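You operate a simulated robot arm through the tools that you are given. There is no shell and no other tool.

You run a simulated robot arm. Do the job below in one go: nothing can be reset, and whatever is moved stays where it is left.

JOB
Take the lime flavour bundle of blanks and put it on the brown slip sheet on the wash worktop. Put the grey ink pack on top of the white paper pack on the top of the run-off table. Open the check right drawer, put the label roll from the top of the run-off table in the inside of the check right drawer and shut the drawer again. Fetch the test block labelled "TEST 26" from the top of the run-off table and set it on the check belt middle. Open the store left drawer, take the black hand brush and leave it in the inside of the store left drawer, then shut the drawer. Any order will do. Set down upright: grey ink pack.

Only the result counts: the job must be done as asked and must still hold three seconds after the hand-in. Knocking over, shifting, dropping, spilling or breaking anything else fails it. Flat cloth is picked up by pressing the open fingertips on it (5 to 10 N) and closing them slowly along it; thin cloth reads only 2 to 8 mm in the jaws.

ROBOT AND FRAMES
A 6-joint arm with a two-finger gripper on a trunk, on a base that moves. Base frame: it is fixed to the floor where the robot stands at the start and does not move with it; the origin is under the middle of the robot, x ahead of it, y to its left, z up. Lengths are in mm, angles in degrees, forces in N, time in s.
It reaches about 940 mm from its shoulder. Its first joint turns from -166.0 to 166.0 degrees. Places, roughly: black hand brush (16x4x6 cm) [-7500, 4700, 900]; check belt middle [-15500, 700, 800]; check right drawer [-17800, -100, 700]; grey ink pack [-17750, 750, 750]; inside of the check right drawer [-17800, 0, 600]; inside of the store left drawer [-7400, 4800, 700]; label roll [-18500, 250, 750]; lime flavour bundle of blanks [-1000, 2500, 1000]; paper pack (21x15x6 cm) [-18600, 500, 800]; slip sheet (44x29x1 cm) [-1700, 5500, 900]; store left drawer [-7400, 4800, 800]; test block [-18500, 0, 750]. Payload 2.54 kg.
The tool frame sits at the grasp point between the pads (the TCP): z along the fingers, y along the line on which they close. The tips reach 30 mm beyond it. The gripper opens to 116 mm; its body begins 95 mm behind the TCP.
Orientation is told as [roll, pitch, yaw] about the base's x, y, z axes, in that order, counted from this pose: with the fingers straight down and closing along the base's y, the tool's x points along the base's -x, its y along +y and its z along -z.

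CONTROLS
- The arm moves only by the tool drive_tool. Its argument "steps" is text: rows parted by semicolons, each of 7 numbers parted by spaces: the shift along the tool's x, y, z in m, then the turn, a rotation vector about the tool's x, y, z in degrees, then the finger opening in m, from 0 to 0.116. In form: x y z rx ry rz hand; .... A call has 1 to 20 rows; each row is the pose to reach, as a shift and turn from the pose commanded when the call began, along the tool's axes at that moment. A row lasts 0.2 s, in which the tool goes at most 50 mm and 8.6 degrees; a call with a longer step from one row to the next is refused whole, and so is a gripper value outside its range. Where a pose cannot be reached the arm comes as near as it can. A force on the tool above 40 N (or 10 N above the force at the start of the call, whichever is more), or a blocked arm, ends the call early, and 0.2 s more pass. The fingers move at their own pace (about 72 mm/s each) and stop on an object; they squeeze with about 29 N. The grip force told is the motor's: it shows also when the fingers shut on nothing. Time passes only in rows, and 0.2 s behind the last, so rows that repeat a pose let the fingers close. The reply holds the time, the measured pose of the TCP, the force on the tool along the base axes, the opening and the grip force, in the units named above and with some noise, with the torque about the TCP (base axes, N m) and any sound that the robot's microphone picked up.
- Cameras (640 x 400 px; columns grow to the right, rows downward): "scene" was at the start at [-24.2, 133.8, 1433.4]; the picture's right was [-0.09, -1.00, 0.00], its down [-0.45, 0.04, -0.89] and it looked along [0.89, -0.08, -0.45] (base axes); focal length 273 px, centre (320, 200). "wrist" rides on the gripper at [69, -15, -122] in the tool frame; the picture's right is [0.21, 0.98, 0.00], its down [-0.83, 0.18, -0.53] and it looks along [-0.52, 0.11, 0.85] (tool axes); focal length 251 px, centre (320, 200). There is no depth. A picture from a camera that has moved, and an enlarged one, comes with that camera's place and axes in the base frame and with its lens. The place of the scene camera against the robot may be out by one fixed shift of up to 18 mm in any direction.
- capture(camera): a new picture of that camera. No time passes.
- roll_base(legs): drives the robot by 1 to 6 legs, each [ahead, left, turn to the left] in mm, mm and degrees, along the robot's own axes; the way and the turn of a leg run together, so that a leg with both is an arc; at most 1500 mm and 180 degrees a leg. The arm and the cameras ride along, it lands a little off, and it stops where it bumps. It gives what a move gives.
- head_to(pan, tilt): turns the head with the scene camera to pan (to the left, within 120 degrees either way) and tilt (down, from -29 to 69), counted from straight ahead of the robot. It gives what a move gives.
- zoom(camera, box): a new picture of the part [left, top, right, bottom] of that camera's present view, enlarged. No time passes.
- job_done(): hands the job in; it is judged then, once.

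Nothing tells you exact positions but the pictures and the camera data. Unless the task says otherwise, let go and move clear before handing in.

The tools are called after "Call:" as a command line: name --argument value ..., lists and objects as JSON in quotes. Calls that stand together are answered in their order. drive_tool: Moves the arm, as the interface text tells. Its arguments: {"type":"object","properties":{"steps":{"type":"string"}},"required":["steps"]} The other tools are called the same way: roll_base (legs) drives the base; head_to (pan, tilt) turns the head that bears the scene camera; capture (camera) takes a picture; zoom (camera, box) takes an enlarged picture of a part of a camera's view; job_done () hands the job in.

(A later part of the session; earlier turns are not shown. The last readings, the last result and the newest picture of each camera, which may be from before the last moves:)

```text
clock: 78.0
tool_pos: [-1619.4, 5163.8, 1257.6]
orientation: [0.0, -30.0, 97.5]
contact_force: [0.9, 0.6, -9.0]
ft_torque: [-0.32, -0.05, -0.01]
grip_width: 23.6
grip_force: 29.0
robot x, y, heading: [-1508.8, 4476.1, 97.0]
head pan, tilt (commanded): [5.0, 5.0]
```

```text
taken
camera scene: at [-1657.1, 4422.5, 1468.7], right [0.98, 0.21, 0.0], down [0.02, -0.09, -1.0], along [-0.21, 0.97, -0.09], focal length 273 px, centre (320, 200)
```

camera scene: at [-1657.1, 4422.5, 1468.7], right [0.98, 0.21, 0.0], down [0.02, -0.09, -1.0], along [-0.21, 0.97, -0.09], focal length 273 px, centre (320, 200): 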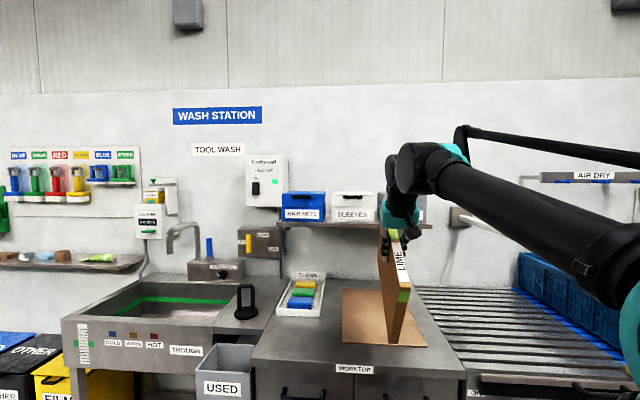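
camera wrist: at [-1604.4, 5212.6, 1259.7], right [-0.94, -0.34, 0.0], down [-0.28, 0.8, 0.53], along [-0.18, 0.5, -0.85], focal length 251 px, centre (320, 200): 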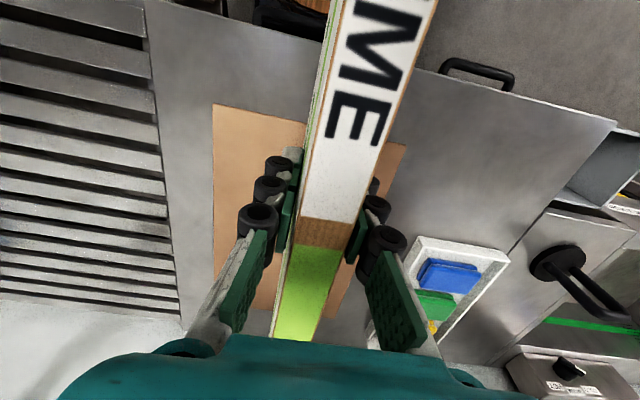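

The arm pitches fine. I continue to 60° then 90°, checking that the bundle does not pivot in the grip.

Call:
drive_tool --steps "0 0 0 0 -6 0 0.01; 0 0 0 0 -13 0 0.01; 0 0 0 0 -20 0 0.01; 0 0 0 0 -26 0 0.01; 0 0 0 0 -32 0 0.01; 0 0 0 0 -39 0 0.01; 0 0 0 0 -46 0 0.01; 0 0 0 0 -53 0 0.01; 0 0 0 0 -60 0 0.01; 0 0 0 0 -60 0 0.01"

Call:
head_to --pan 0 --tilt 20

Call:
capture --camera "scene"

Call:
capture --camera "wrist"

```text
clock: 80.2
tool_pos: [-1619.5, 5165.2, 1257.8]
orientation: [138.0, -89.9, -40.5]
contact_force: [-0.6, 0.1, -7.7]
ft_torque: [-0.65, -0.1, 0.01]
grip_width: 23.5
grip_force: 29.0
robot x, y, heading: [-1510.1, 4477.7, 96.9]
head pan, tilt (commanded): [5.0, 5.0]
```

```text
clock: 80.9
tool_pos: [-1621.1, 5163.5, 1257.8]
orientation: [156.7, -89.9, -59.1]
contact_force: [0.0, -0.1, -8.7]
ft_torque: [-0.68, -0.11, -0.01]
grip_width: 23.7
grip_force: 29.1
robot x, y, heading: [-1508.9, 4473.9, 97.1]
head pan, tilt (commanded): [0.0, 20.0]
```

```text
taken
camera scene: at [-1649.4, 4425.1, 1444.4], right [0.99, 0.12, 0.0], down [0.04, -0.34, -0.94], along [-0.11, 0.93, -0.34], focal length 273 px, centre (320, 200)
```

scene: 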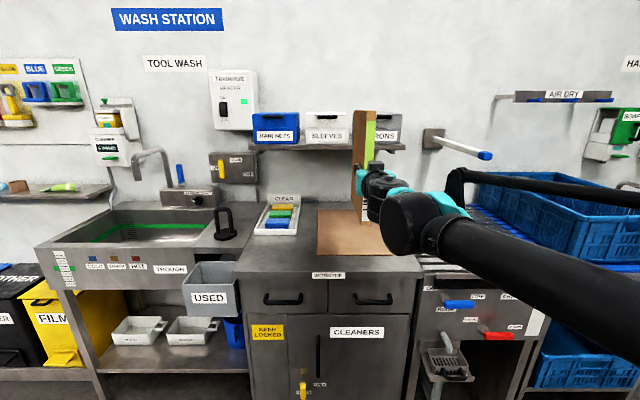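

```text
taken
camera wrist: at [-1587.9, 5045.6, 1189.0], right [-0.97, -0.13, -0.21], down [-0.11, -0.55, 0.83], along [-0.22, 0.82, 0.52], focal length 251 px, centre (320, 200)
```

wrist: 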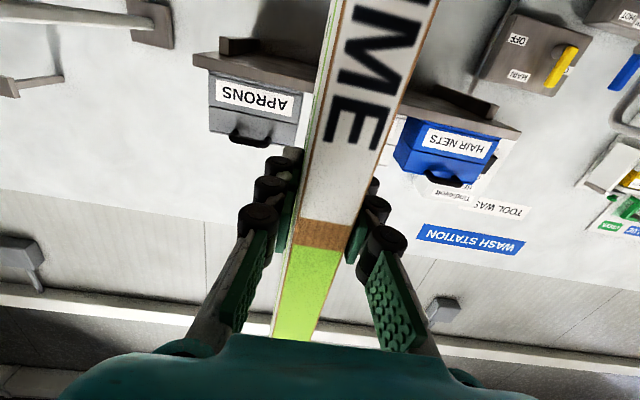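

The bundle stayed rigid in the grip and the shelf underside is confirmed at z≈1250. Now I lower the hand (tool x points down) to bundle-bottom ≈ 930, then drive in under the shelf.

Call:
drive_tool --steps "0.02 0 0 0 0 0 0.01; 0.05 0 0 0 0 0 0.01; 0.08 0 0 0 0 0 0.01; 0.11 0 0 0 0 0 0.01; 0.14 0 0 0 0 0 0.01; 0.165 0 0 0 0 0 0.01; 0.18 0 0 0 0 0 0.01; 0.18 0 0 0 0 0 0.01"

Call:
capture --camera "scene"

Call:
capture --camera "wrist"

```text
clock: 82.7
tool_pos: [-1618.9, 5165.0, 1075.6]
orientation: [151.8, -90.0, -54.3]
contact_force: [-0.3, 0.0, -9.0]
ft_torque: [-0.64, -0.11, 0.0]
grip_width: 23.5
grip_force: 29.3
robot x, y, heading: [-1509.8, 4478.3, 97.0]
head pan, tilt (commanded): [0.0, 20.0]
```

```text
taken
camera scene: at [-1649.4, 4425.1, 1444.3], right [0.99, 0.12, 0.0], down [0.04, -0.34, -0.94], along [-0.11, 0.93, -0.34], focal length 273 px, centre (320, 200)
```

scene: 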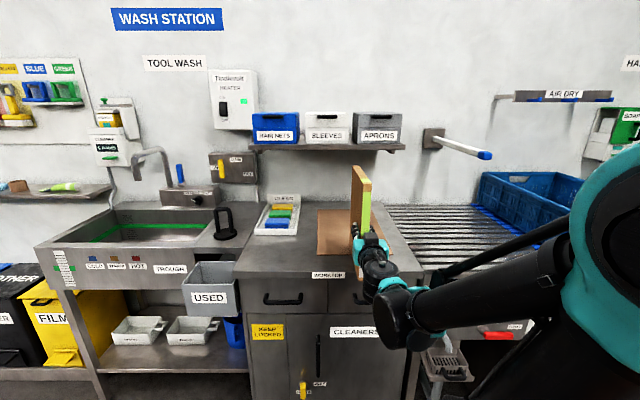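

```text
taken
camera wrist: at [-1586.7, 5045.4, 1007.5], right [-0.97, -0.13, -0.21], down [-0.11, -0.55, 0.83], along [-0.22, 0.82, 0.52], focal length 251 px, centre (320, 200)
```

wrist: 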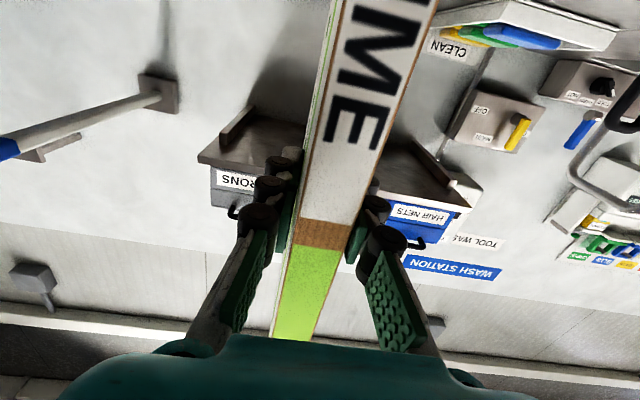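

Triangulated shelf underside: z≈1250, front y≈5504; bundle top is 1222, so it clears. I drive in 190 mm.

Call:
roll_base --legs '[[190, -9, 0]]'

Call:
capture --camera "scene"

Call:
zoom --camera "scene" --box '[270, 100, 430, 300]'

```text
clock: 84.3
tool_pos: [-1627.0, 5352.4, 1076.1]
orientation: [150.0, -90.0, -52.9]
contact_force: [-0.3, -0.1, -8.4]
ft_torque: [-0.66, -0.08, 0.0]
grip_width: 23.8
grip_force: 29.3
robot x, y, heading: [-1523.2, 4667.7, 96.5]
head pan, tilt (commanded): [0.0, 20.0]
```

```text
taken
camera scene: at [-1663.1, 4614.5, 1444.3], right [0.99, 0.12, 0.0], down [0.04, -0.34, -0.94], along [-0.11, 0.93, -0.34], focal length 273 px, centre (320, 200)
```

scene: 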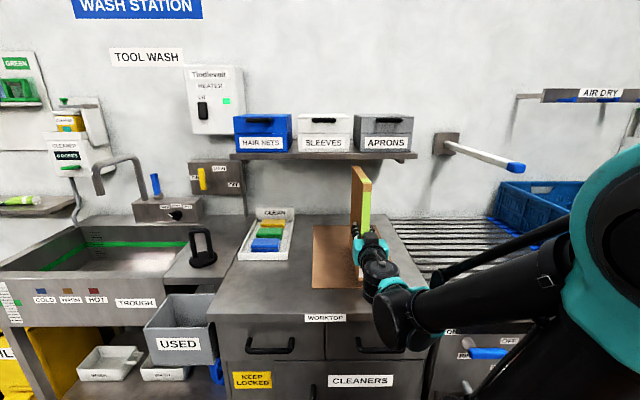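

```text
2.00 times, centred on (350, 200) of scene
camera zoom: at [-1663.1, 4614.5, 1444.3], right [0.99, 0.12, 0.0], down [0.04, -0.34, -0.94], along [-0.11, 0.93, -0.34], focal length 546 px, centre (260, 200)
```

zoom: 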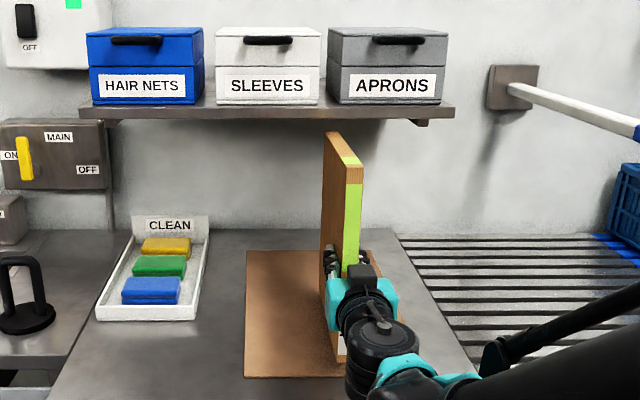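

Slightly right of the sheet centre line still; I reach forward 96 mm and 8 mm left, keeping the height.

Call:
drive_tool --steps "0 0.002 0.03 0 0 0 0.01; 0 0.004 0.06 0 0 0 0.01; 0 0.008 0.085 0 0 0 0.01; 0 0.008 0.095 0 0 0 0.01; 0 0.008 0.095 0 0 0 0.01"

Call:
capture --camera "scene"

Call:
drive_tool --steps "0.003 0 0 0 0 0 0.01; 0.006 0 0 0 0 0 0.01; 0.009 0 0 0 0 0 0.01; 0.012 0 0 0 0 0 0.01; 0.012 0 0 0 0 0 0.01"

```text
clock: 85.5
tool_pos: [-1647.7, 5447.5, 1076.6]
orientation: [135.3, -90.0, -38.3]
contact_force: [-0.7, 0.2, -8.9]
ft_torque: [-0.65, -0.1, 0.04]
grip_width: 23.6
grip_force: 28.6
robot x, y, heading: [-1518.9, 4664.6, 96.5]
head pan, tilt (commanded): [0.0, 20.0]
```

```text
taken
camera scene: at [-1663.1, 4614.5, 1444.3], right [0.99, 0.12, 0.0], down [0.04, -0.34, -0.94], along [-0.11, 0.93, -0.34], focal length 273 px, centre (320, 200)
```

scene: 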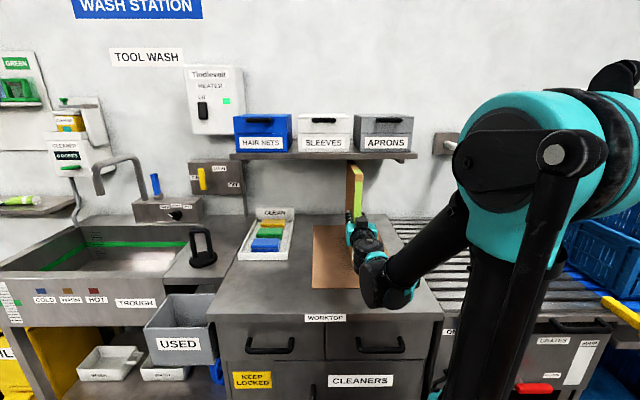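

```text
clock: 86.7
tool_pos: [-1647.4, 5446.6, 1062.8]
orientation: [130.9, -90.1, -33.8]
contact_force: [0.3, 0.4, -8.4]
ft_torque: [-0.67, -0.09, 0.01]
grip_width: 23.9
grip_force: 29.5
robot x, y, heading: [-1520.5, 4665.4, 96.7]
head pan, tilt (commanded): [0.0, 20.0]
```

No contact yet at bundle-bottom ≈ 916. I keep lowering in small steps.

Call:
drive_tool --steps "0.002 0 0 0 0 0 0.01; 0.004 0 0 0 0 0 0.01; 0.006 0 0 0 0 0 0.01; 0.008 0 0 0 0 0 0.01; 0.008 0 0 0 0 0 0.01"

Call:
zoom --camera "scene" --box '[300, 150, 420, 300]'

```text
clock: 87.9
tool_pos: [-1646.8, 5445.4, 1057.3]
orientation: [-174.3, -90.0, -88.6]
contact_force: [0.6, -5.1, 4.1]
ft_torque: [0.95, 0.12, 0.04]
grip_width: 23.8
grip_force: 29.1
robot x, y, heading: [-1520.8, 4664.1, 96.4]
head pan, tilt (commanded): [0.0, 20.0]
```

```text
2.67 times, centred on (360, 225) of scene
camera zoom: at [-1663.0, 4613.7, 1444.3], right [0.99, 0.12, 0.0], down [0.04, -0.34, -0.94], along [-0.11, 0.93, -0.34], focal length 728 px, centre (213, 133)
```

zoom: 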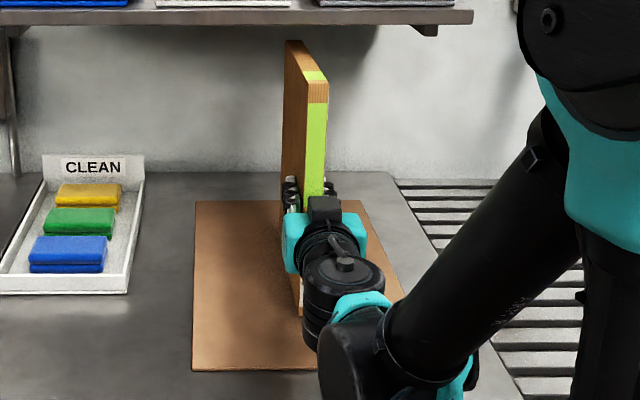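

Contact found: sheet top ≈ 910, force shows it's supported. I ease up 1 mm and open the fingers gently.

Call:
drive_tool --steps "-0.001 0 0 0 0 0 0.01; -0.001 0 0 0 0 0 0.022; -0.001 0 0 0 0 0 0.026; -0.001 0 0 0 0 0 0.03; -0.001 0 0 0 0 0 0.036; -0.001 0 0 0 0 0 0.044; -0.001 0 0 0 0 0 0.054; -0.001 0 0 0 0 0 0.06; -0.001 0 0 0 0 0 0.06"

Call:
zoom --camera "scene" --box '[300, 150, 420, 300]'

Call:
capture --camera "wrist"

```text
clock: 89.9
tool_pos: [-1646.1, 5446.7, 1057.4]
orientation: [165.6, -90.0, -68.5]
contact_force: [0.8, 0.8, 0.9]
ft_torque: [0.01, 0.02, -0.01]
grip_width: 59.8
grip_force: 0.0
robot x, y, heading: [-1524.1, 4667.4, 96.7]
head pan, tilt (commanded): [0.0, 20.0]
```

```text
2.67 times, centred on (360, 225) of scene
camera zoom: at [-1663.1, 4614.2, 1444.3], right [0.99, 0.12, 0.0], down [0.04, -0.34, -0.94], along [-0.11, 0.93, -0.34], focal length 728 px, centre (213, 133)
```

zoom: 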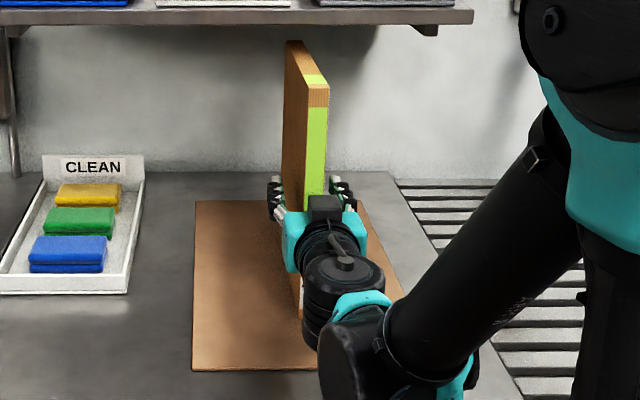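

```text
taken
camera wrist: at [-1615.1, 5327.2, 988.7], right [-0.97, -0.12, -0.21], down [-0.11, -0.55, 0.83], along [-0.22, 0.82, 0.52], focal length 251 px, centre (320, 200)
```

wrist: 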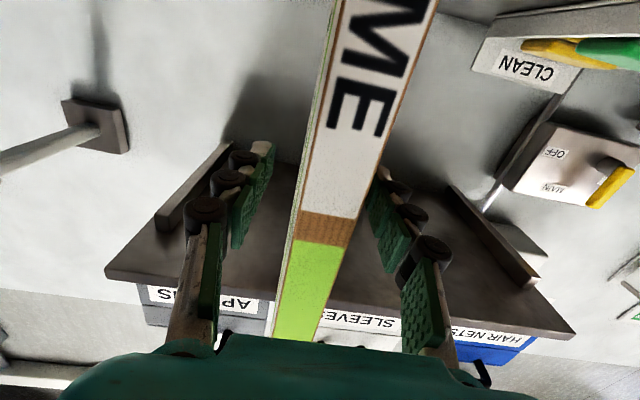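

The bundle stands on its own, fingers clear on both sides. I back straight out.

Call:
drive_tool --steps "0 0 -0.015 0 0 0 0.064; 0 0 -0.035 0 0 0 0.064; 0 0 -0.06 0 0 0 0.064; 0 0 -0.09 0 0 0 0.064; 0 0 -0.125 0 0 0 0.064; 0 0 -0.16 0 0 0 0.064; 0 0 -0.2 0 0 0 0.064; 0 0 -0.24 0 0 0 0.064; 0 0 -0.24 0 0 0 0.064"

Call:
capture --camera "scene"

Call:
zoom --camera "scene" --box '[280, 150, 440, 310]'

```text
clock: 91.9
tool_pos: [-1618.4, 5207.7, 1057.6]
orientation: [178.6, -90.0, -81.5]
contact_force: [-0.1, -0.7, -0.1]
ft_torque: [-0.03, 0.02, 0.02]
grip_width: 63.8
grip_force: 0.1
robot x, y, heading: [-1521.0, 4664.8, 96.3]
head pan, tilt (commanded): [0.0, 20.0]
```

```text
taken
camera scene: at [-1663.1, 4614.2, 1444.3], right [0.99, 0.12, 0.0], down [0.04, -0.34, -0.94], along [-0.11, 0.93, -0.34], focal length 273 px, centre (320, 200)
```

scene: 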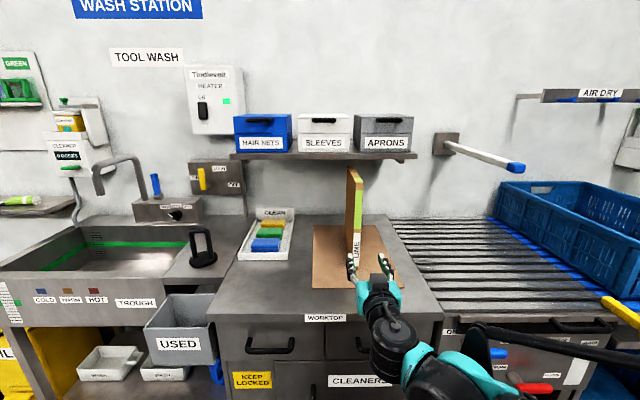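

```text
2.50 times, centred on (360, 230) of scene
camera zoom: at [-1663.1, 4614.2, 1444.3], right [0.99, 0.12, 0.0], down [0.04, -0.34, -0.94], along [-0.11, 0.93, -0.34], focal length 682 px, centre (220, 125)
```

zoom: 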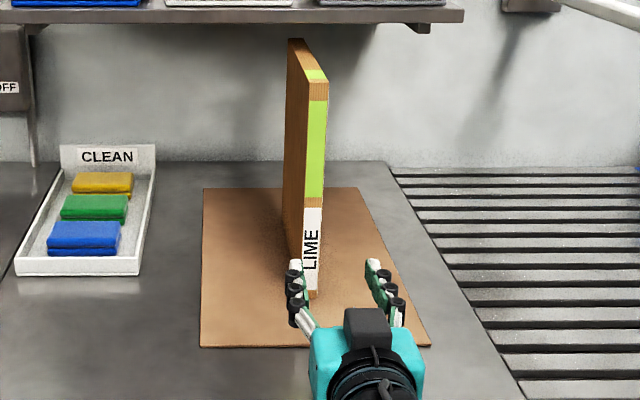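

Lime now stands fully inside the brown sheet. I back off, bring the hand back to fingers-down, and look along the aisle to the left.

Call:
roll_base --legs '[[-500, 0, 0]]'

Call:
drive_tool --steps "-0.03 0 0 0 7 0 0.1; -0.06 0 0 0 14 0 0.116; -0.09 0 0 0 21 0 0.116; -0.12 0 0 0 28 0 0.116; -0.15 0 0 0 35 0 0.116; -0.18 0 0 0 42 0 0.116; -0.18 0 0 0 49 0 0.116; -0.18 0 0 0 56 0 0.116; -0.18 0 0 0 63 0 0.116; -0.18 0 0 0 70 0 0.116; -0.18 0 0 0 77 0 0.116; -0.18 0 0 0 84 0 0.116; -0.18 0 0 0 90 0 0.116; -0.18 0 0 0 90 0 0.116"

Call:
capture --camera "scene"

Call:
head_to --pan 85 --tilt 15

Call:
capture --camera "scene"

```text
clock: 94.8
tool_pos: [-1561.3, 4720.3, 1058.3]
orientation: [163.0, -90.1, -66.0]
contact_force: [0.8, 0.0, -0.1]
ft_torque: [0.0, 0.0, 0.01]
grip_width: 64.0
grip_force: 0.0
robot x, y, heading: [-1465.8, 4180.3, 96.7]
head pan, tilt (commanded): [0.0, 20.0]
```

```text
clock: 97.8
tool_pos: [-1563.0, 4718.9, 1238.3]
orientation: [0.0, 0.2, 97.1]
contact_force: [-0.3, -0.3, 0.2]
ft_torque: [-0.04, 0.01, 0.03]
grip_width: 115.9
grip_force: 0.0
out of reach, approached as far as the arm can: row 1, 2, 3
robot x, y, heading: [-1465.5, 4178.6, 96.3]
head pan, tilt (commanded): [0.0, 20.0]
```

```text
taken
camera scene: at [-1607.0, 4127.0, 1444.3], right [0.99, 0.11, 0.0], down [0.04, -0.34, -0.94], along [-0.11, 0.93, -0.34], focal length 273 px, centre (320, 200)
```

scene: 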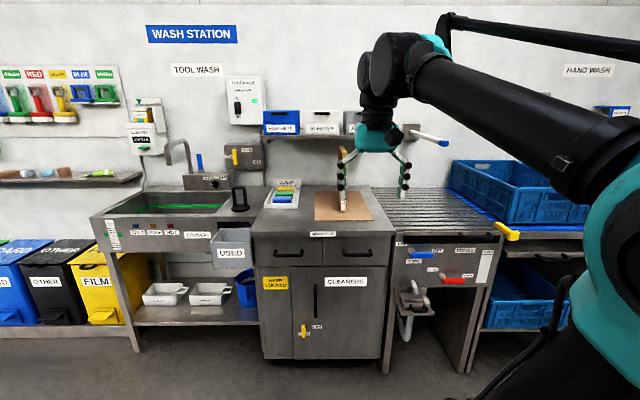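

```text
clock: 99.4
tool_pos: [-1562.2, 4719.4, 1237.4]
orientation: [0.0, 0.0, 96.9]
contact_force: [-0.6, -0.2, -1.0]
ft_torque: [0.03, 0.0, 0.01]
grip_width: 116.4
grip_force: 0.1
robot x, y, heading: [-1461.9, 4177.6, 96.3]
head pan, tilt (commanded): [85.0, 15.0]
```

```text
taken
camera scene: at [-1689.9, 4032.1, 1452.5], right [-0.03, 1.0, 0.0], down [0.26, 0.01, -0.97], along [-0.97, -0.02, -0.26], focal length 273 px, centre (320, 200)
```

scene: 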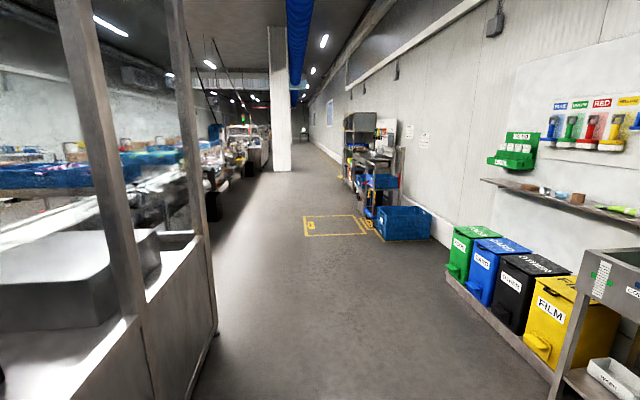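

The lime bundle still stands. The aisle to the left is open; I zoom to identify the store counter.

Call:
zoom --camera "scene" --box '[300, 90, 460, 250]'

Call:
zoom --camera "scene" --box '[180, 70, 340, 230]'

```text
2.50 times, centred on (380, 170) of scene
camera zoom: at [-1689.9, 4032.1, 1452.5], right [-0.03, 1.0, 0.0], down [0.26, 0.01, -0.97], along [-0.97, -0.02, -0.26], focal length 682 px, centre (170, 275)
```

zoom: 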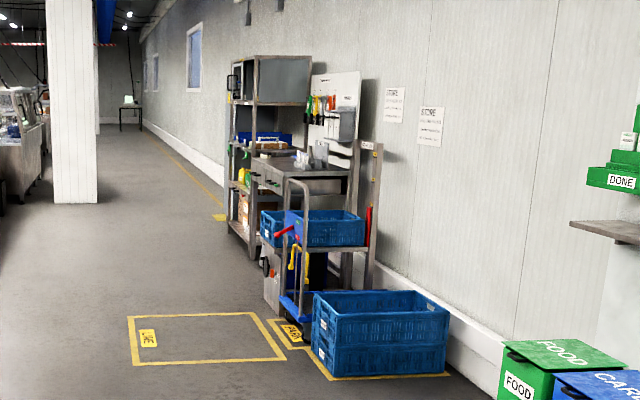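

```text
2.50 times, centred on (260, 150) of scene
camera zoom: at [-1689.9, 4032.1, 1452.5], right [-0.03, 1.0, 0.0], down [0.26, 0.01, -0.97], along [-0.97, -0.02, -0.26], focal length 682 px, centre (470, 325)
```

zoom: 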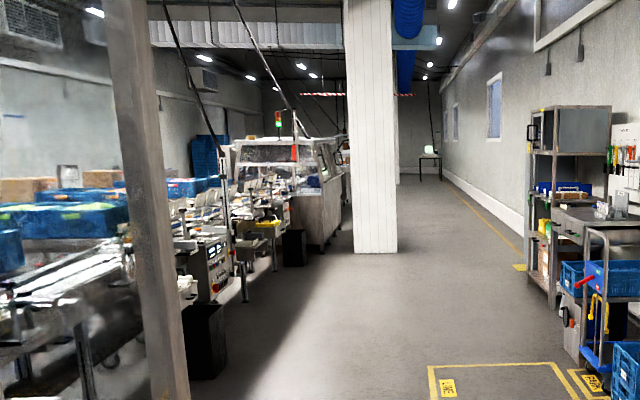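

The store counter (drawers, tools, tall rack) is farther along the wall past a trolley and crates. I turn to face along the aisle and drive.

Call:
roll_base --legs '[[0, 0, 90], [1500, 0, 0], [1500, 0, 0], [1000, 0, 0]]'

Call:
head_to --pan -45 --tilt 15

Call:
capture --camera "scene"

```text
clock: 122.5
tool_pos: [-5973.4, 3520.9, 1237.9]
orientation: [-0.1, 0.0, -171.2]
contact_force: [0.0, -0.1, 0.8]
ft_torque: [-0.05, -0.01, -0.02]
grip_width: 116.0
grip_force: 0.1
robot x, y, heading: [-5433.2, 3635.4, -171.6]
head pan, tilt (commanded): [85.0, 15.0]
```

```text
clock: 124.6
tool_pos: [-5972.9, 3522.8, 1236.8]
orientation: [0.0, 0.0, -171.1]
contact_force: [0.4, 0.3, -0.4]
ft_torque: [0.01, 0.01, 0.02]
grip_width: 116.0
grip_force: 0.1
robot x, y, heading: [-5431.6, 3638.2, -171.7]
head pan, tilt (commanded): [-45.0, 15.0]
```

```text
taken
camera scene: at [-5364.5, 3553.3, 1452.5], right [0.6, 0.8, 0.0], down [0.21, -0.15, -0.97], along [-0.78, 0.58, -0.26], focal length 273 px, centre (320, 200)
```

scene: 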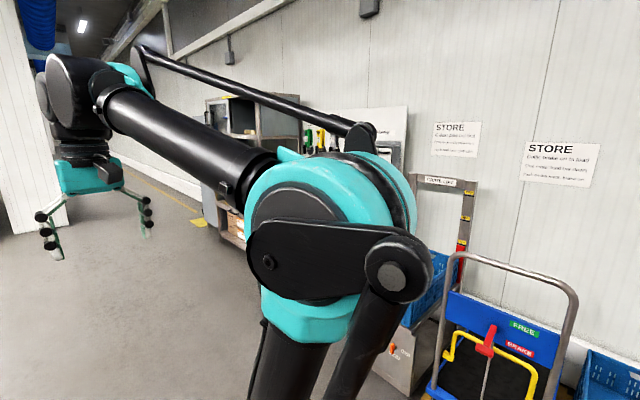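

I've reached the store area; there's a trolley with a brake lever and signs. I read the signs.

Call:
zoom --camera "scene" --box '[420, 110, 620, 235]'

Call:
zoom --camera "scene" --box '[370, 170, 640, 400]'

```text
3.20 times, centred on (520, 172) of scene
camera zoom: at [-5364.5, 3553.3, 1452.5], right [0.6, 0.8, 0.0], down [0.21, -0.15, -0.97], along [-0.78, 0.58, -0.26], focal length 873 px, centre (-320, 288)
```

zoom: 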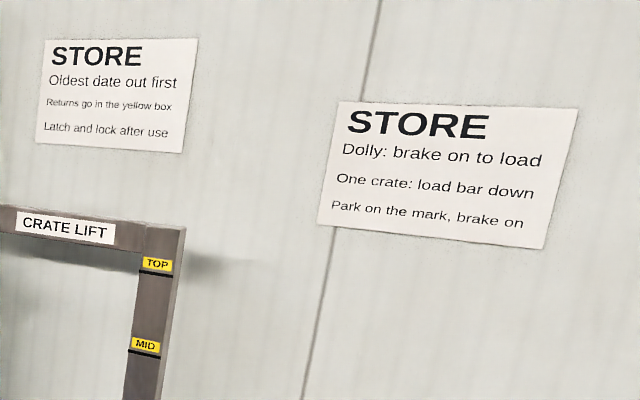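

```text
1.74 times, centred on (505, 285) of scene
camera zoom: at [-5364.5, 3553.3, 1452.5], right [0.6, 0.8, 0.0], down [0.21, -0.15, -0.97], along [-0.78, 0.58, -0.26], focal length 474 px, centre (-2, 52)
```

zoom: 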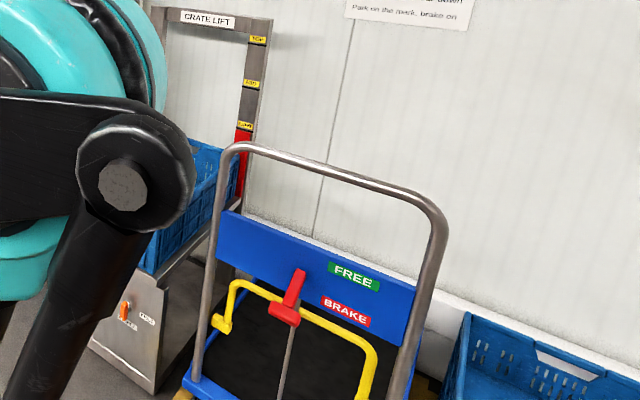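

The trolley and crate lift are to the right at y>4700; my path along y≈3700–3950 is clear. I drive on and turn to face the store counter.

Call:
roll_base --legs '[[950, -200, 0], [950, -200, 0], [0, 0, -91]]'

Call:
head_to --pan 0 --tilt 20

Call:
capture --camera "scene"

```text
clock: 138.2
tool_pos: [-7451.7, 4298.9, 1237.7]
orientation: [0.0, 0.0, 97.6]
contact_force: [-1.5, 0.3, -0.4]
ft_torque: [-0.01, 0.02, -0.02]
grip_width: 116.1
grip_force: 0.1
robot x, y, heading: [-7350.0, 3753.7, 97.3]
head pan, tilt (commanded): [-45.0, 15.0]
```

```text
clock: 139.3
tool_pos: [-7452.4, 4299.9, 1238.5]
orientation: [0.1, 0.0, 97.7]
contact_force: [0.2, 0.4, -0.5]
ft_torque: [0.0, 0.0, 0.01]
grip_width: 116.1
grip_force: 0.1
robot x, y, heading: [-7350.6, 3760.4, 97.0]
head pan, tilt (commanded): [0.0, 20.0]
```

```text
taken
camera scene: at [-7490.6, 3705.7, 1444.3], right [0.99, 0.12, 0.0], down [0.04, -0.34, -0.94], along [-0.12, 0.93, -0.34], focal length 273 px, centre (320, 200)
```

scene: 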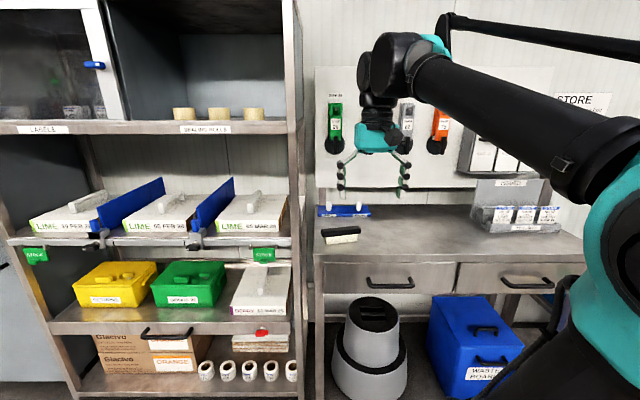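

I see the store table with left and right drawers, and what looks like the black hand brush at the table's left front. I zoom in.

Call:
zoom --camera "scene" --box '[300, 180, 460, 300]'

Call:
capture --camera "wrist"

```text
3.33 times, centred on (380, 240) of scene
camera zoom: at [-7490.6, 3705.7, 1444.3], right [0.99, 0.12, 0.0], down [0.04, -0.34, -0.94], along [-0.12, 0.93, -0.34], focal length 910 px, centre (120, 67)
```

zoom: 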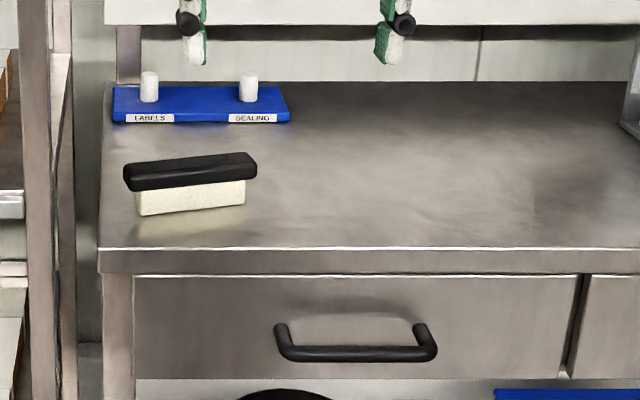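

```text
taken
camera wrist: at [-7426.4, 4232.8, 1360.0], right [-0.94, -0.34, 0.0], down [-0.29, 0.79, 0.53], along [-0.18, 0.5, -0.85], focal length 251 px, centre (320, 200)
```

wrist: 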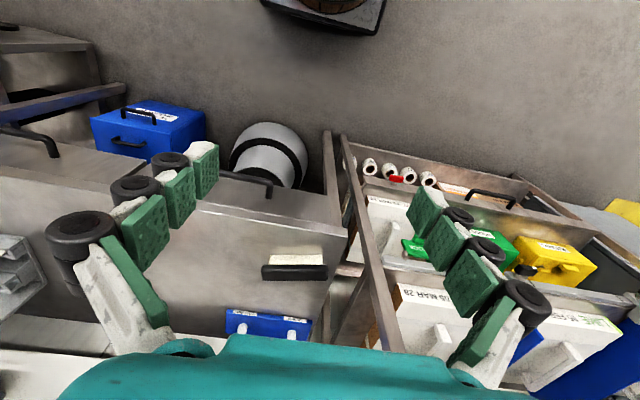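

Brush stands bristles-down at about (-7520, 4650), the left drawer's bar handle is at about (-7335, 4573, 801). I'll turn the hand so its fingers will close vertically around the bar, camera on the right away from the rack.

Call:
drive_tool --steps "0 -0.01 0 0 0 -8 0.116; 0 -0.02 0 0 0 -16 0.116; 0 -0.03 0 0 0 -24 0.116; 0 -0.05 0 0 0 -32 0.116; 0 -0.07 0 0 0 -40 0.116; 0 -0.09 0 0 0 -48 0.116; 0 -0.11 0 0 0 -56 0.116; 0 -0.126 0 0 0 -64 0.1; 0 -0.126 0 0 0 -72 0.08; 0 -0.126 0 0 0 -80 0.07; 0 -0.126 0 0 0 -88 0.06; 0 -0.126 0 0 0 -90 0.06; 0 -0.126 0 0 0 -90 0.06"

Call:
drive_tool --steps "0 0 0 8 0 0 0.06; 0 0 0 16 0 0 0.06; 0 0 0 24 0 0 0.06; 0 0 0 32 0 0 0.06; 0 0 0 40 0 0 0.06; 0 0 0 48 0 0 0.06; 0 0 0 56 0 0 0.06; 0 0 0 64 0 0 0.06; 0 0 0 70 0 0 0.06; 0 0 0 70 0 0 0.06"

Call:
capture --camera "scene"

Call:
capture --camera "wrist"

```text
clock: 142.1
tool_pos: [-7327.0, 4315.2, 1237.1]
orientation: [-0.1, -0.1, -172.3]
contact_force: [0.6, 0.5, 0.6]
ft_torque: [0.0, 0.02, 0.01]
grip_width: 60.0
grip_force: 0.1
robot x, y, heading: [-7348.3, 3757.4, 97.2]
head pan, tilt (commanded): [0.0, 20.0]
```

```text
clock: 144.3
tool_pos: [-7330.4, 4327.9, 1242.7]
orientation: [-70.0, -1.0, -168.2]
contact_force: [1.3, 0.0, 0.6]
ft_torque: [0.03, -0.02, 0.06]
grip_width: 60.0
grip_force: 0.1
out of reach, approached as far as the arm can: row 9, 10
robot x, y, heading: [-7351.4, 3755.5, 97.2]
head pan, tilt (commanded): [0.0, 20.0]
```

```text
taken
camera scene: at [-7467.9, 3709.3, 1446.8], right [0.99, 0.12, -0.02], down [0.03, -0.34, -0.94], along [-0.12, 0.93, -0.34], focal length 273 px, centre (320, 200)
```

scene: 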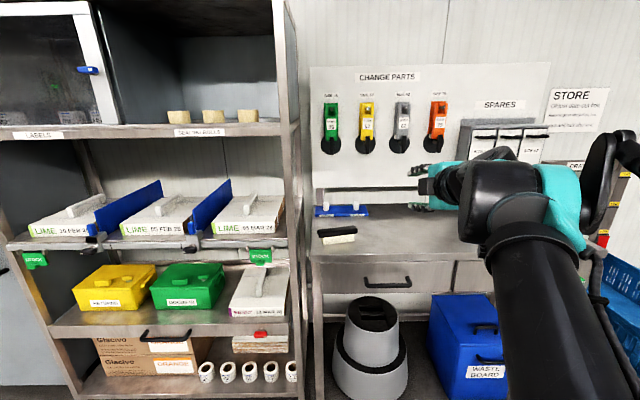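

```text
taken
camera wrist: at [-7237.8, 4235.8, 1297.7], right [0.26, -0.29, -0.92], down [-0.69, -0.72, 0.03], along [-0.67, 0.63, -0.39], focal length 251 px, centre (320, 200)
```

wrist: 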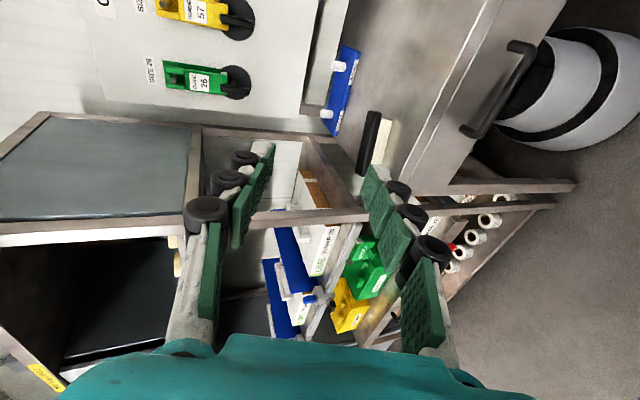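

The reported camera place shifted and rolled about 1°, so something may be pressing on the robot. I look to the right side before continuing.

Call:
head_to --pan -50 --tilt 35

Call:
capture --camera "scene"

```text
clock: 145.4
tool_pos: [-7329.3, 4326.6, 1242.1]
orientation: [-70.0, -1.0, -168.2]
contact_force: [0.6, 0.4, -0.5]
ft_torque: [0.01, 0.01, 0.0]
grip_width: 60.1
grip_force: 0.0
robot x, y, heading: [-7349.4, 3760.5, 97.1]
head pan, tilt (commanded): [-50.0, 35.0]
```

```text
taken
camera scene: at [-7397.1, 3681.3, 1421.8], right [0.73, -0.68, -0.01], down [-0.4, -0.42, -0.81], along [0.55, 0.6, -0.58], focal length 273 px, centre (320, 200)
```

scene: 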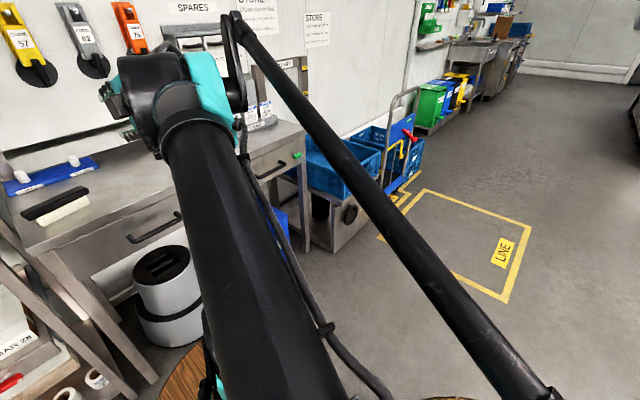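

Nothing external touches; the elbow is just folded far back. Moving forward and down toward the handle will unfold it. I go partway first.

Call:
drive_tool --steps "0.002 0.027 0.026 0 0 0 0.06; 0.004 0.054 0.052 0 0 0 0.06; 0.006 0.081 0.078 0 0 0 0.06; 0.009 0.108 0.104 0 0 0 0.06; 0.011 0.135 0.13 0 0 0 0.06; 0.013 0.162 0.155 0 0 0 0.06; 0.013 0.162 0.155 0 0 0 0.06"

Call:
head_to --pan -10 --tilt 30

Call:
capture --camera "scene"

Call:
capture --camera "wrist"

```text
clock: 147.1
tool_pos: [-7324.5, 4412.0, 1034.0]
orientation: [-70.0, 0.0, -172.3]
contact_force: [-0.5, -0.8, -0.1]
ft_torque: [0.0, -0.02, -0.02]
grip_width: 59.8
grip_force: 0.1
robot x, y, heading: [-7349.1, 3758.7, 97.2]
head pan, tilt (commanded): [-50.0, 35.0]
```

```text
clock: 148.1
tool_pos: [-7325.6, 4412.0, 1036.5]
orientation: [-70.0, 0.0, -172.4]
contact_force: [0.2, -0.6, 0.9]
ft_torque: [-0.02, -0.01, -0.02]
grip_width: 60.3
grip_force: 0.1
robot x, y, heading: [-7348.9, 3758.0, 97.3]
head pan, tilt (commanded): [-10.0, 30.0]
```

```text
taken
camera scene: at [-7474.5, 3703.6, 1428.3], right [1.0, -0.05, 0.0], down [-0.03, -0.5, -0.87], along [0.04, 0.86, -0.5], focal length 273 px, centre (320, 200)
```

scene: 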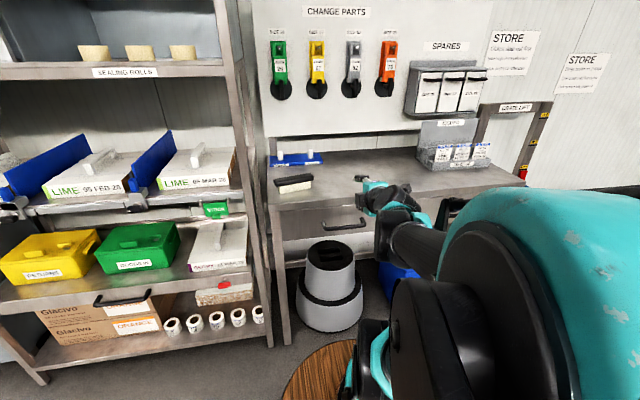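

```text
taken
camera wrist: at [-7242.0, 4313.1, 1092.1], right [0.26, -0.3, -0.92], down [-0.74, -0.67, 0.01], along [-0.62, 0.68, -0.4], focal length 251 px, centre (320, 200)
```

wrist: 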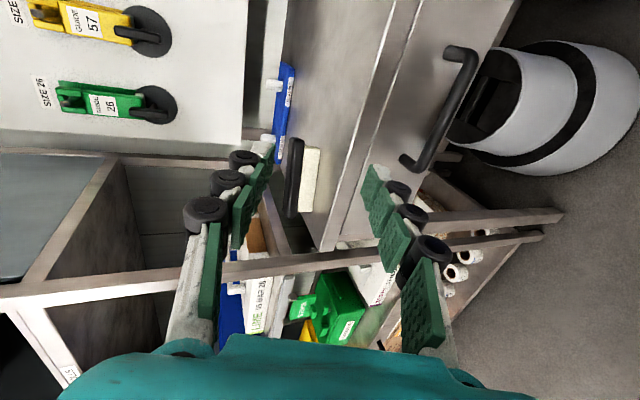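

The camera is back to its normal place. I continue to a pre-grasp point 70 mm short of the bar.

Call:
drive_tool --steps "0.002 0.03 0.028 0 0 0 0.06; 0.004 0.06 0.056 0 0 0 0.06; 0.006 0.09 0.084 0 0 0 0.06; 0.008 0.12 0.112 0 0 0 0.06; 0.01 0.145 0.14 0 0 0 0.06; 0.01 0.1656 0.1588 0 0 0 0.06; 0.01 0.1656 0.1588 0 0 0 0.06"

Call:
capture --camera "wrist"

Call:
capture --camera "scene"

```text
clock: 149.7
tool_pos: [-7321.8, 4518.3, 898.1]
orientation: [-69.9, 0.0, -172.3]
contact_force: [-0.6, 0.2, 0.1]
ft_torque: [0.01, 0.0, -0.01]
grip_width: 59.9
grip_force: 0.2
out of reach, approached as far as the arm can: row 4, 5, 6, 7
robot x, y, heading: [-7352.1, 3760.3, 97.3]
head pan, tilt (commanded): [-10.0, 30.0]
```

```text
taken
camera wrist: at [-7238.7, 4418.5, 953.4], right [0.26, -0.3, -0.92], down [-0.74, -0.67, 0.01], along [-0.62, 0.68, -0.4], focal length 251 px, centre (320, 200)
```

wrist: 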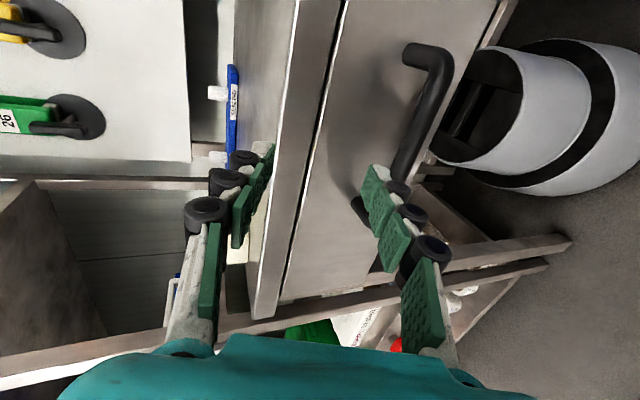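

```text
taken
camera scene: at [-7474.5, 3703.6, 1428.3], right [1.0, -0.05, 0.0], down [-0.03, -0.5, -0.87], along [0.04, 0.86, -0.5], focal length 273 px, centre (320, 200)
```

scene: 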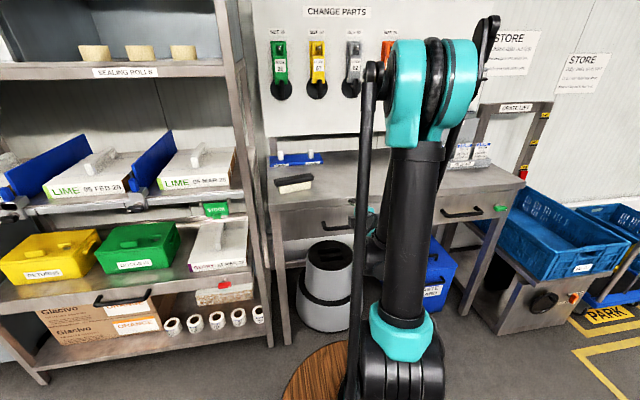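

The arm could not get lower here (too folded). I back the base 100 mm so the arm can stretch, and see where the tool is.

Call:
roll_base --legs '[[-110, 0, 0]]'

Call:
drive_tool --steps "0 0 0 0 0 0 0.06; 0 0 0 0 0 0 0.06"

```text
clock: 150.9
tool_pos: [-7308.6, 4407.8, 896.9]
orientation: [-69.9, 0.0, -172.3]
contact_force: [-0.1, 1.1, -0.6]
ft_torque: [0.03, 0.0, -0.01]
grip_width: 59.9
grip_force: 0.0
robot x, y, heading: [-7331.2, 3646.7, 97.2]
head pan, tilt (commanded): [-10.0, 30.0]
```

```text
clock: 151.5
tool_pos: [-7308.8, 4408.0, 897.4]
orientation: [-69.9, 0.0, -172.4]
contact_force: [-0.9, -0.2, -0.3]
ft_torque: [0.01, -0.01, 0.0]
grip_width: 59.9
grip_force: 0.2
robot x, y, heading: [-7334.2, 3649.9, 97.2]
head pan, tilt (commanded): [-10.0, 30.0]
```

Commanded pose is where the tool is now. I move forward and down toward the pre-grasp point.

Call:
drive_tool --steps "0 0 0.03 0 0 0 0.06; 0 0 0.06 0 0 0 0.06; 0 0.005 0.09 0 0 0 0.06; 0 0.015 0.11 0 0 0 0.06; 0 0.025 0.117 0 0 0 0.06; 0 0.034 0.117 0 0 0 0.06; 0 0.034 0.117 0 0 0 0.06"

Call:
capture --camera "wrist"

```text
clock: 153.1
tool_pos: [-7324.6, 4516.7, 847.6]
orientation: [-69.8, -0.2, -172.4]
contact_force: [0.0, -0.6, 0.0]
ft_torque: [0.05, 0.01, 0.0]
grip_width: 59.9
grip_force: 0.1
out of reach, approached as far as the arm can: row 4, 5, 6, 7
robot x, y, heading: [-7333.7, 3647.6, 97.1]
head pan, tilt (commanded): [-10.0, 30.0]
```

```text
taken
camera wrist: at [-7239.9, 4418.4, 904.1], right [0.26, -0.31, -0.92], down [-0.74, -0.67, 0.01], along [-0.62, 0.68, -0.4], focal length 251 px, centre (320, 200)
```

wrist: 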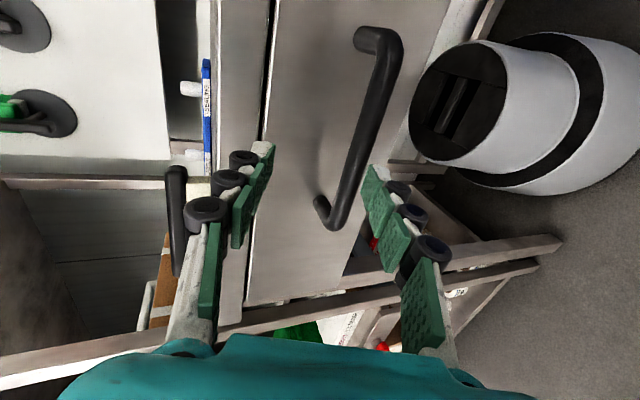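

The limit is wrist bend; a steeper 45° hand will reach lower. I back off 50 mm and re-tilt the fingers to 45° downward.

Call:
drive_tool --steps "0 0 -0.03 0 0 0 0.06; 0 0 -0.06 0 0 0 0.06; 0 0 -0.06 -7 0 0 0.06; 0 0 -0.06 -14 0 0 0.06; 0 0 -0.06 -20 0 0 0.06; 0 0 -0.06 -25 0 0 0.06; 0 0 -0.06 -25 0 0 0.06"

Call:
capture --camera "wrist"

```text
clock: 154.7
tool_pos: [-7313.0, 4462.5, 870.1]
orientation: [-44.9, 0.0, -172.4]
contact_force: [0.2, -0.7, 0.2]
ft_torque: [-0.02, 0.03, 0.01]
grip_width: 59.9
grip_force: 0.1
out of reach, approached as far as the arm can: row 1, 2
robot x, y, heading: [-7333.7, 3646.3, 97.2]
head pan, tilt (commanded): [-10.0, 30.0]
```

```text
taken
camera wrist: at [-7234.2, 4396.3, 967.1], right [0.3, -0.66, -0.69], down [-0.75, -0.61, 0.25], along [-0.59, 0.44, -0.68], focal length 251 px, centre (320, 200)
```

wrist: 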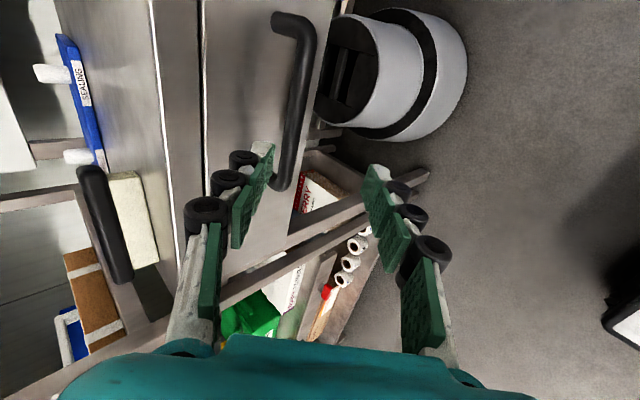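

Now the bar is at tool y≈-26 mm, 125 mm ahead along the fingers. I align, narrow the opening and advance half-way.

Call:
drive_tool --steps "0 -0.013 0.015 0 0 0 0.05; 0 -0.026 0.03 0 0 0 0.04; 0 -0.026 0.05 0 0 0 0.038; 0 -0.026 0.065 0 0 0 0.038; 0 -0.026 0.065 0 0 0 0.038"

Call:
capture --camera "wrist"

Call:
zoom --camera "wrist" --box '[180, 0, 420, 150]'

```text
clock: 155.9
tool_pos: [-7323.0, 4523.2, 841.7]
orientation: [-44.9, 0.0, -172.4]
contact_force: [-0.4, -0.4, 0.2]
ft_torque: [0.03, 0.01, 0.01]
grip_width: 38.0
grip_force: 0.0
robot x, y, heading: [-7335.3, 3650.0, 97.3]
head pan, tilt (commanded): [-10.0, 30.0]
```

```text
taken
camera wrist: at [-7243.3, 4458.0, 938.1], right [0.3, -0.66, -0.69], down [-0.75, -0.61, 0.25], along [-0.59, 0.44, -0.68], focal length 251 px, centre (320, 200)
```

wrist: 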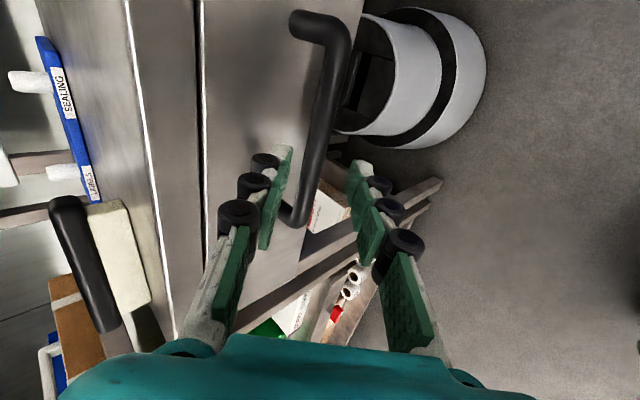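

```text
2.67 times, centred on (300, 75) of wrist
camera zoom: at [-7243.3, 4458.0, 938.1], right [0.3, -0.66, -0.69], down [-0.75, -0.61, 0.25], along [-0.59, 0.44, -0.68], focal length 670 px, centre (373, 533)
```

zoom: 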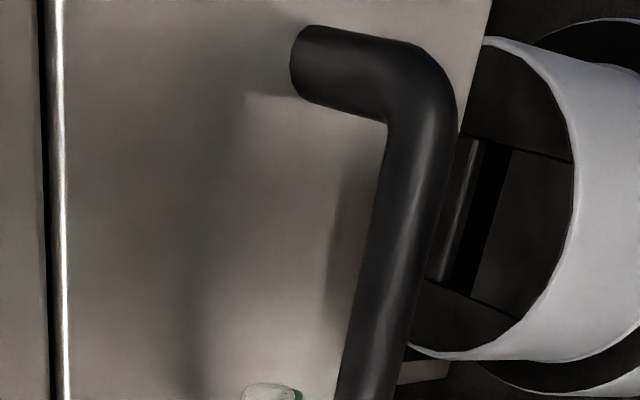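

The bar sits about 9 mm toward the upper finger; I correct and advance another 35 mm, then look.

Call:
drive_tool --steps "0 -0.009 0 0 0 0 0.04; 0 -0.009 0.01 0 0 0 0.04; 0 -0.009 0.02 0 0 0 0.04; 0 -0.009 0.03 0 0 0 0.04; 0 -0.009 0.03 0 0 0 0.04"

Call:
capture --camera "wrist"

Call:
zoom --camera "wrist" --box '[200, 40, 440, 240]'

```text
clock: 157.1
tool_pos: [-7325.4, 4552.2, 826.4]
orientation: [-44.9, 0.1, -172.4]
contact_force: [0.0, 0.3, -0.6]
ft_torque: [0.02, 0.0, -0.01]
grip_width: 39.9
grip_force: 0.0
robot x, y, heading: [-7336.3, 3647.9, 97.2]
head pan, tilt (commanded): [-10.0, 30.0]
```

```text
taken
camera wrist: at [-7246.1, 4487.4, 923.7], right [0.3, -0.66, -0.69], down [-0.75, -0.61, 0.25], along [-0.59, 0.44, -0.68], focal length 251 px, centre (320, 200)
```

wrist: 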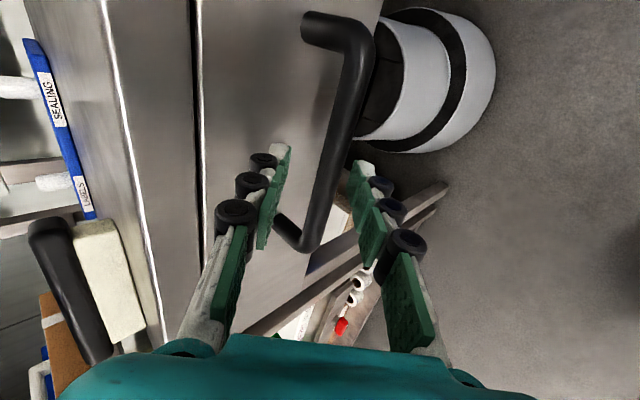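

```text
2.00 times, centred on (320, 140) of wrist
camera zoom: at [-7246.1, 4487.4, 923.7], right [0.3, -0.66, -0.69], down [-0.75, -0.61, 0.25], along [-0.59, 0.44, -0.68], focal length 503 px, centre (320, 320)
```

zoom: 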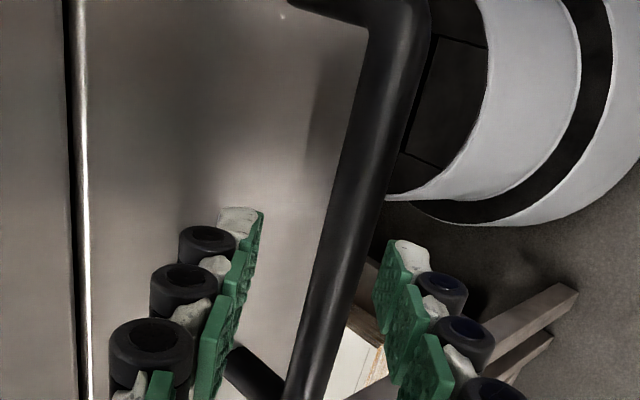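

The bar now lies between the finger tips. I advance 20 mm more so it sits inside the pads.

Call:
drive_tool --steps "0 0.002 0.006 0 0 0 0.04; 0 0.003 0.012 0 0 0 0.04; 0 0.003 0.018 0 0 0 0.04; 0 0.003 0.018 0 0 0 0.04"

Call:
zoom --camera "wrist" --box '[200, 60, 440, 260]'

Call:
capture --camera "scene"

```text
clock: 158.1
tool_pos: [-7326.0, 4563.7, 812.1]
orientation: [-44.9, -0.1, -172.4]
contact_force: [0.4, -0.6, 0.5]
ft_torque: [-0.01, 0.01, 0.03]
grip_width: 40.0
grip_force: 0.0
robot x, y, heading: [-7337.2, 3647.2, 97.0]
head pan, tilt (commanded): [-10.0, 30.0]
```

```text
2.00 times, centred on (320, 160) of wrist
camera zoom: at [-7247.4, 4497.9, 909.6], right [0.3, -0.66, -0.69], down [-0.75, -0.61, 0.25], along [-0.59, 0.44, -0.68], focal length 503 px, centre (320, 280)
```

zoom: 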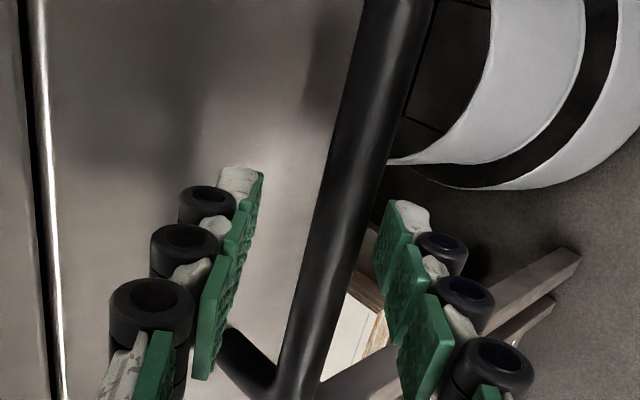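

```text
taken
camera scene: at [-7460.9, 3594.1, 1428.3], right [1.0, -0.05, 0.0], down [-0.03, -0.5, -0.87], along [0.04, 0.86, -0.5], focal length 273 px, centre (320, 200)
```

scene: 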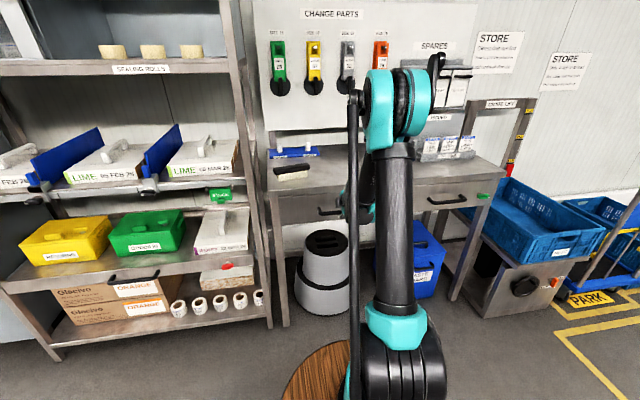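

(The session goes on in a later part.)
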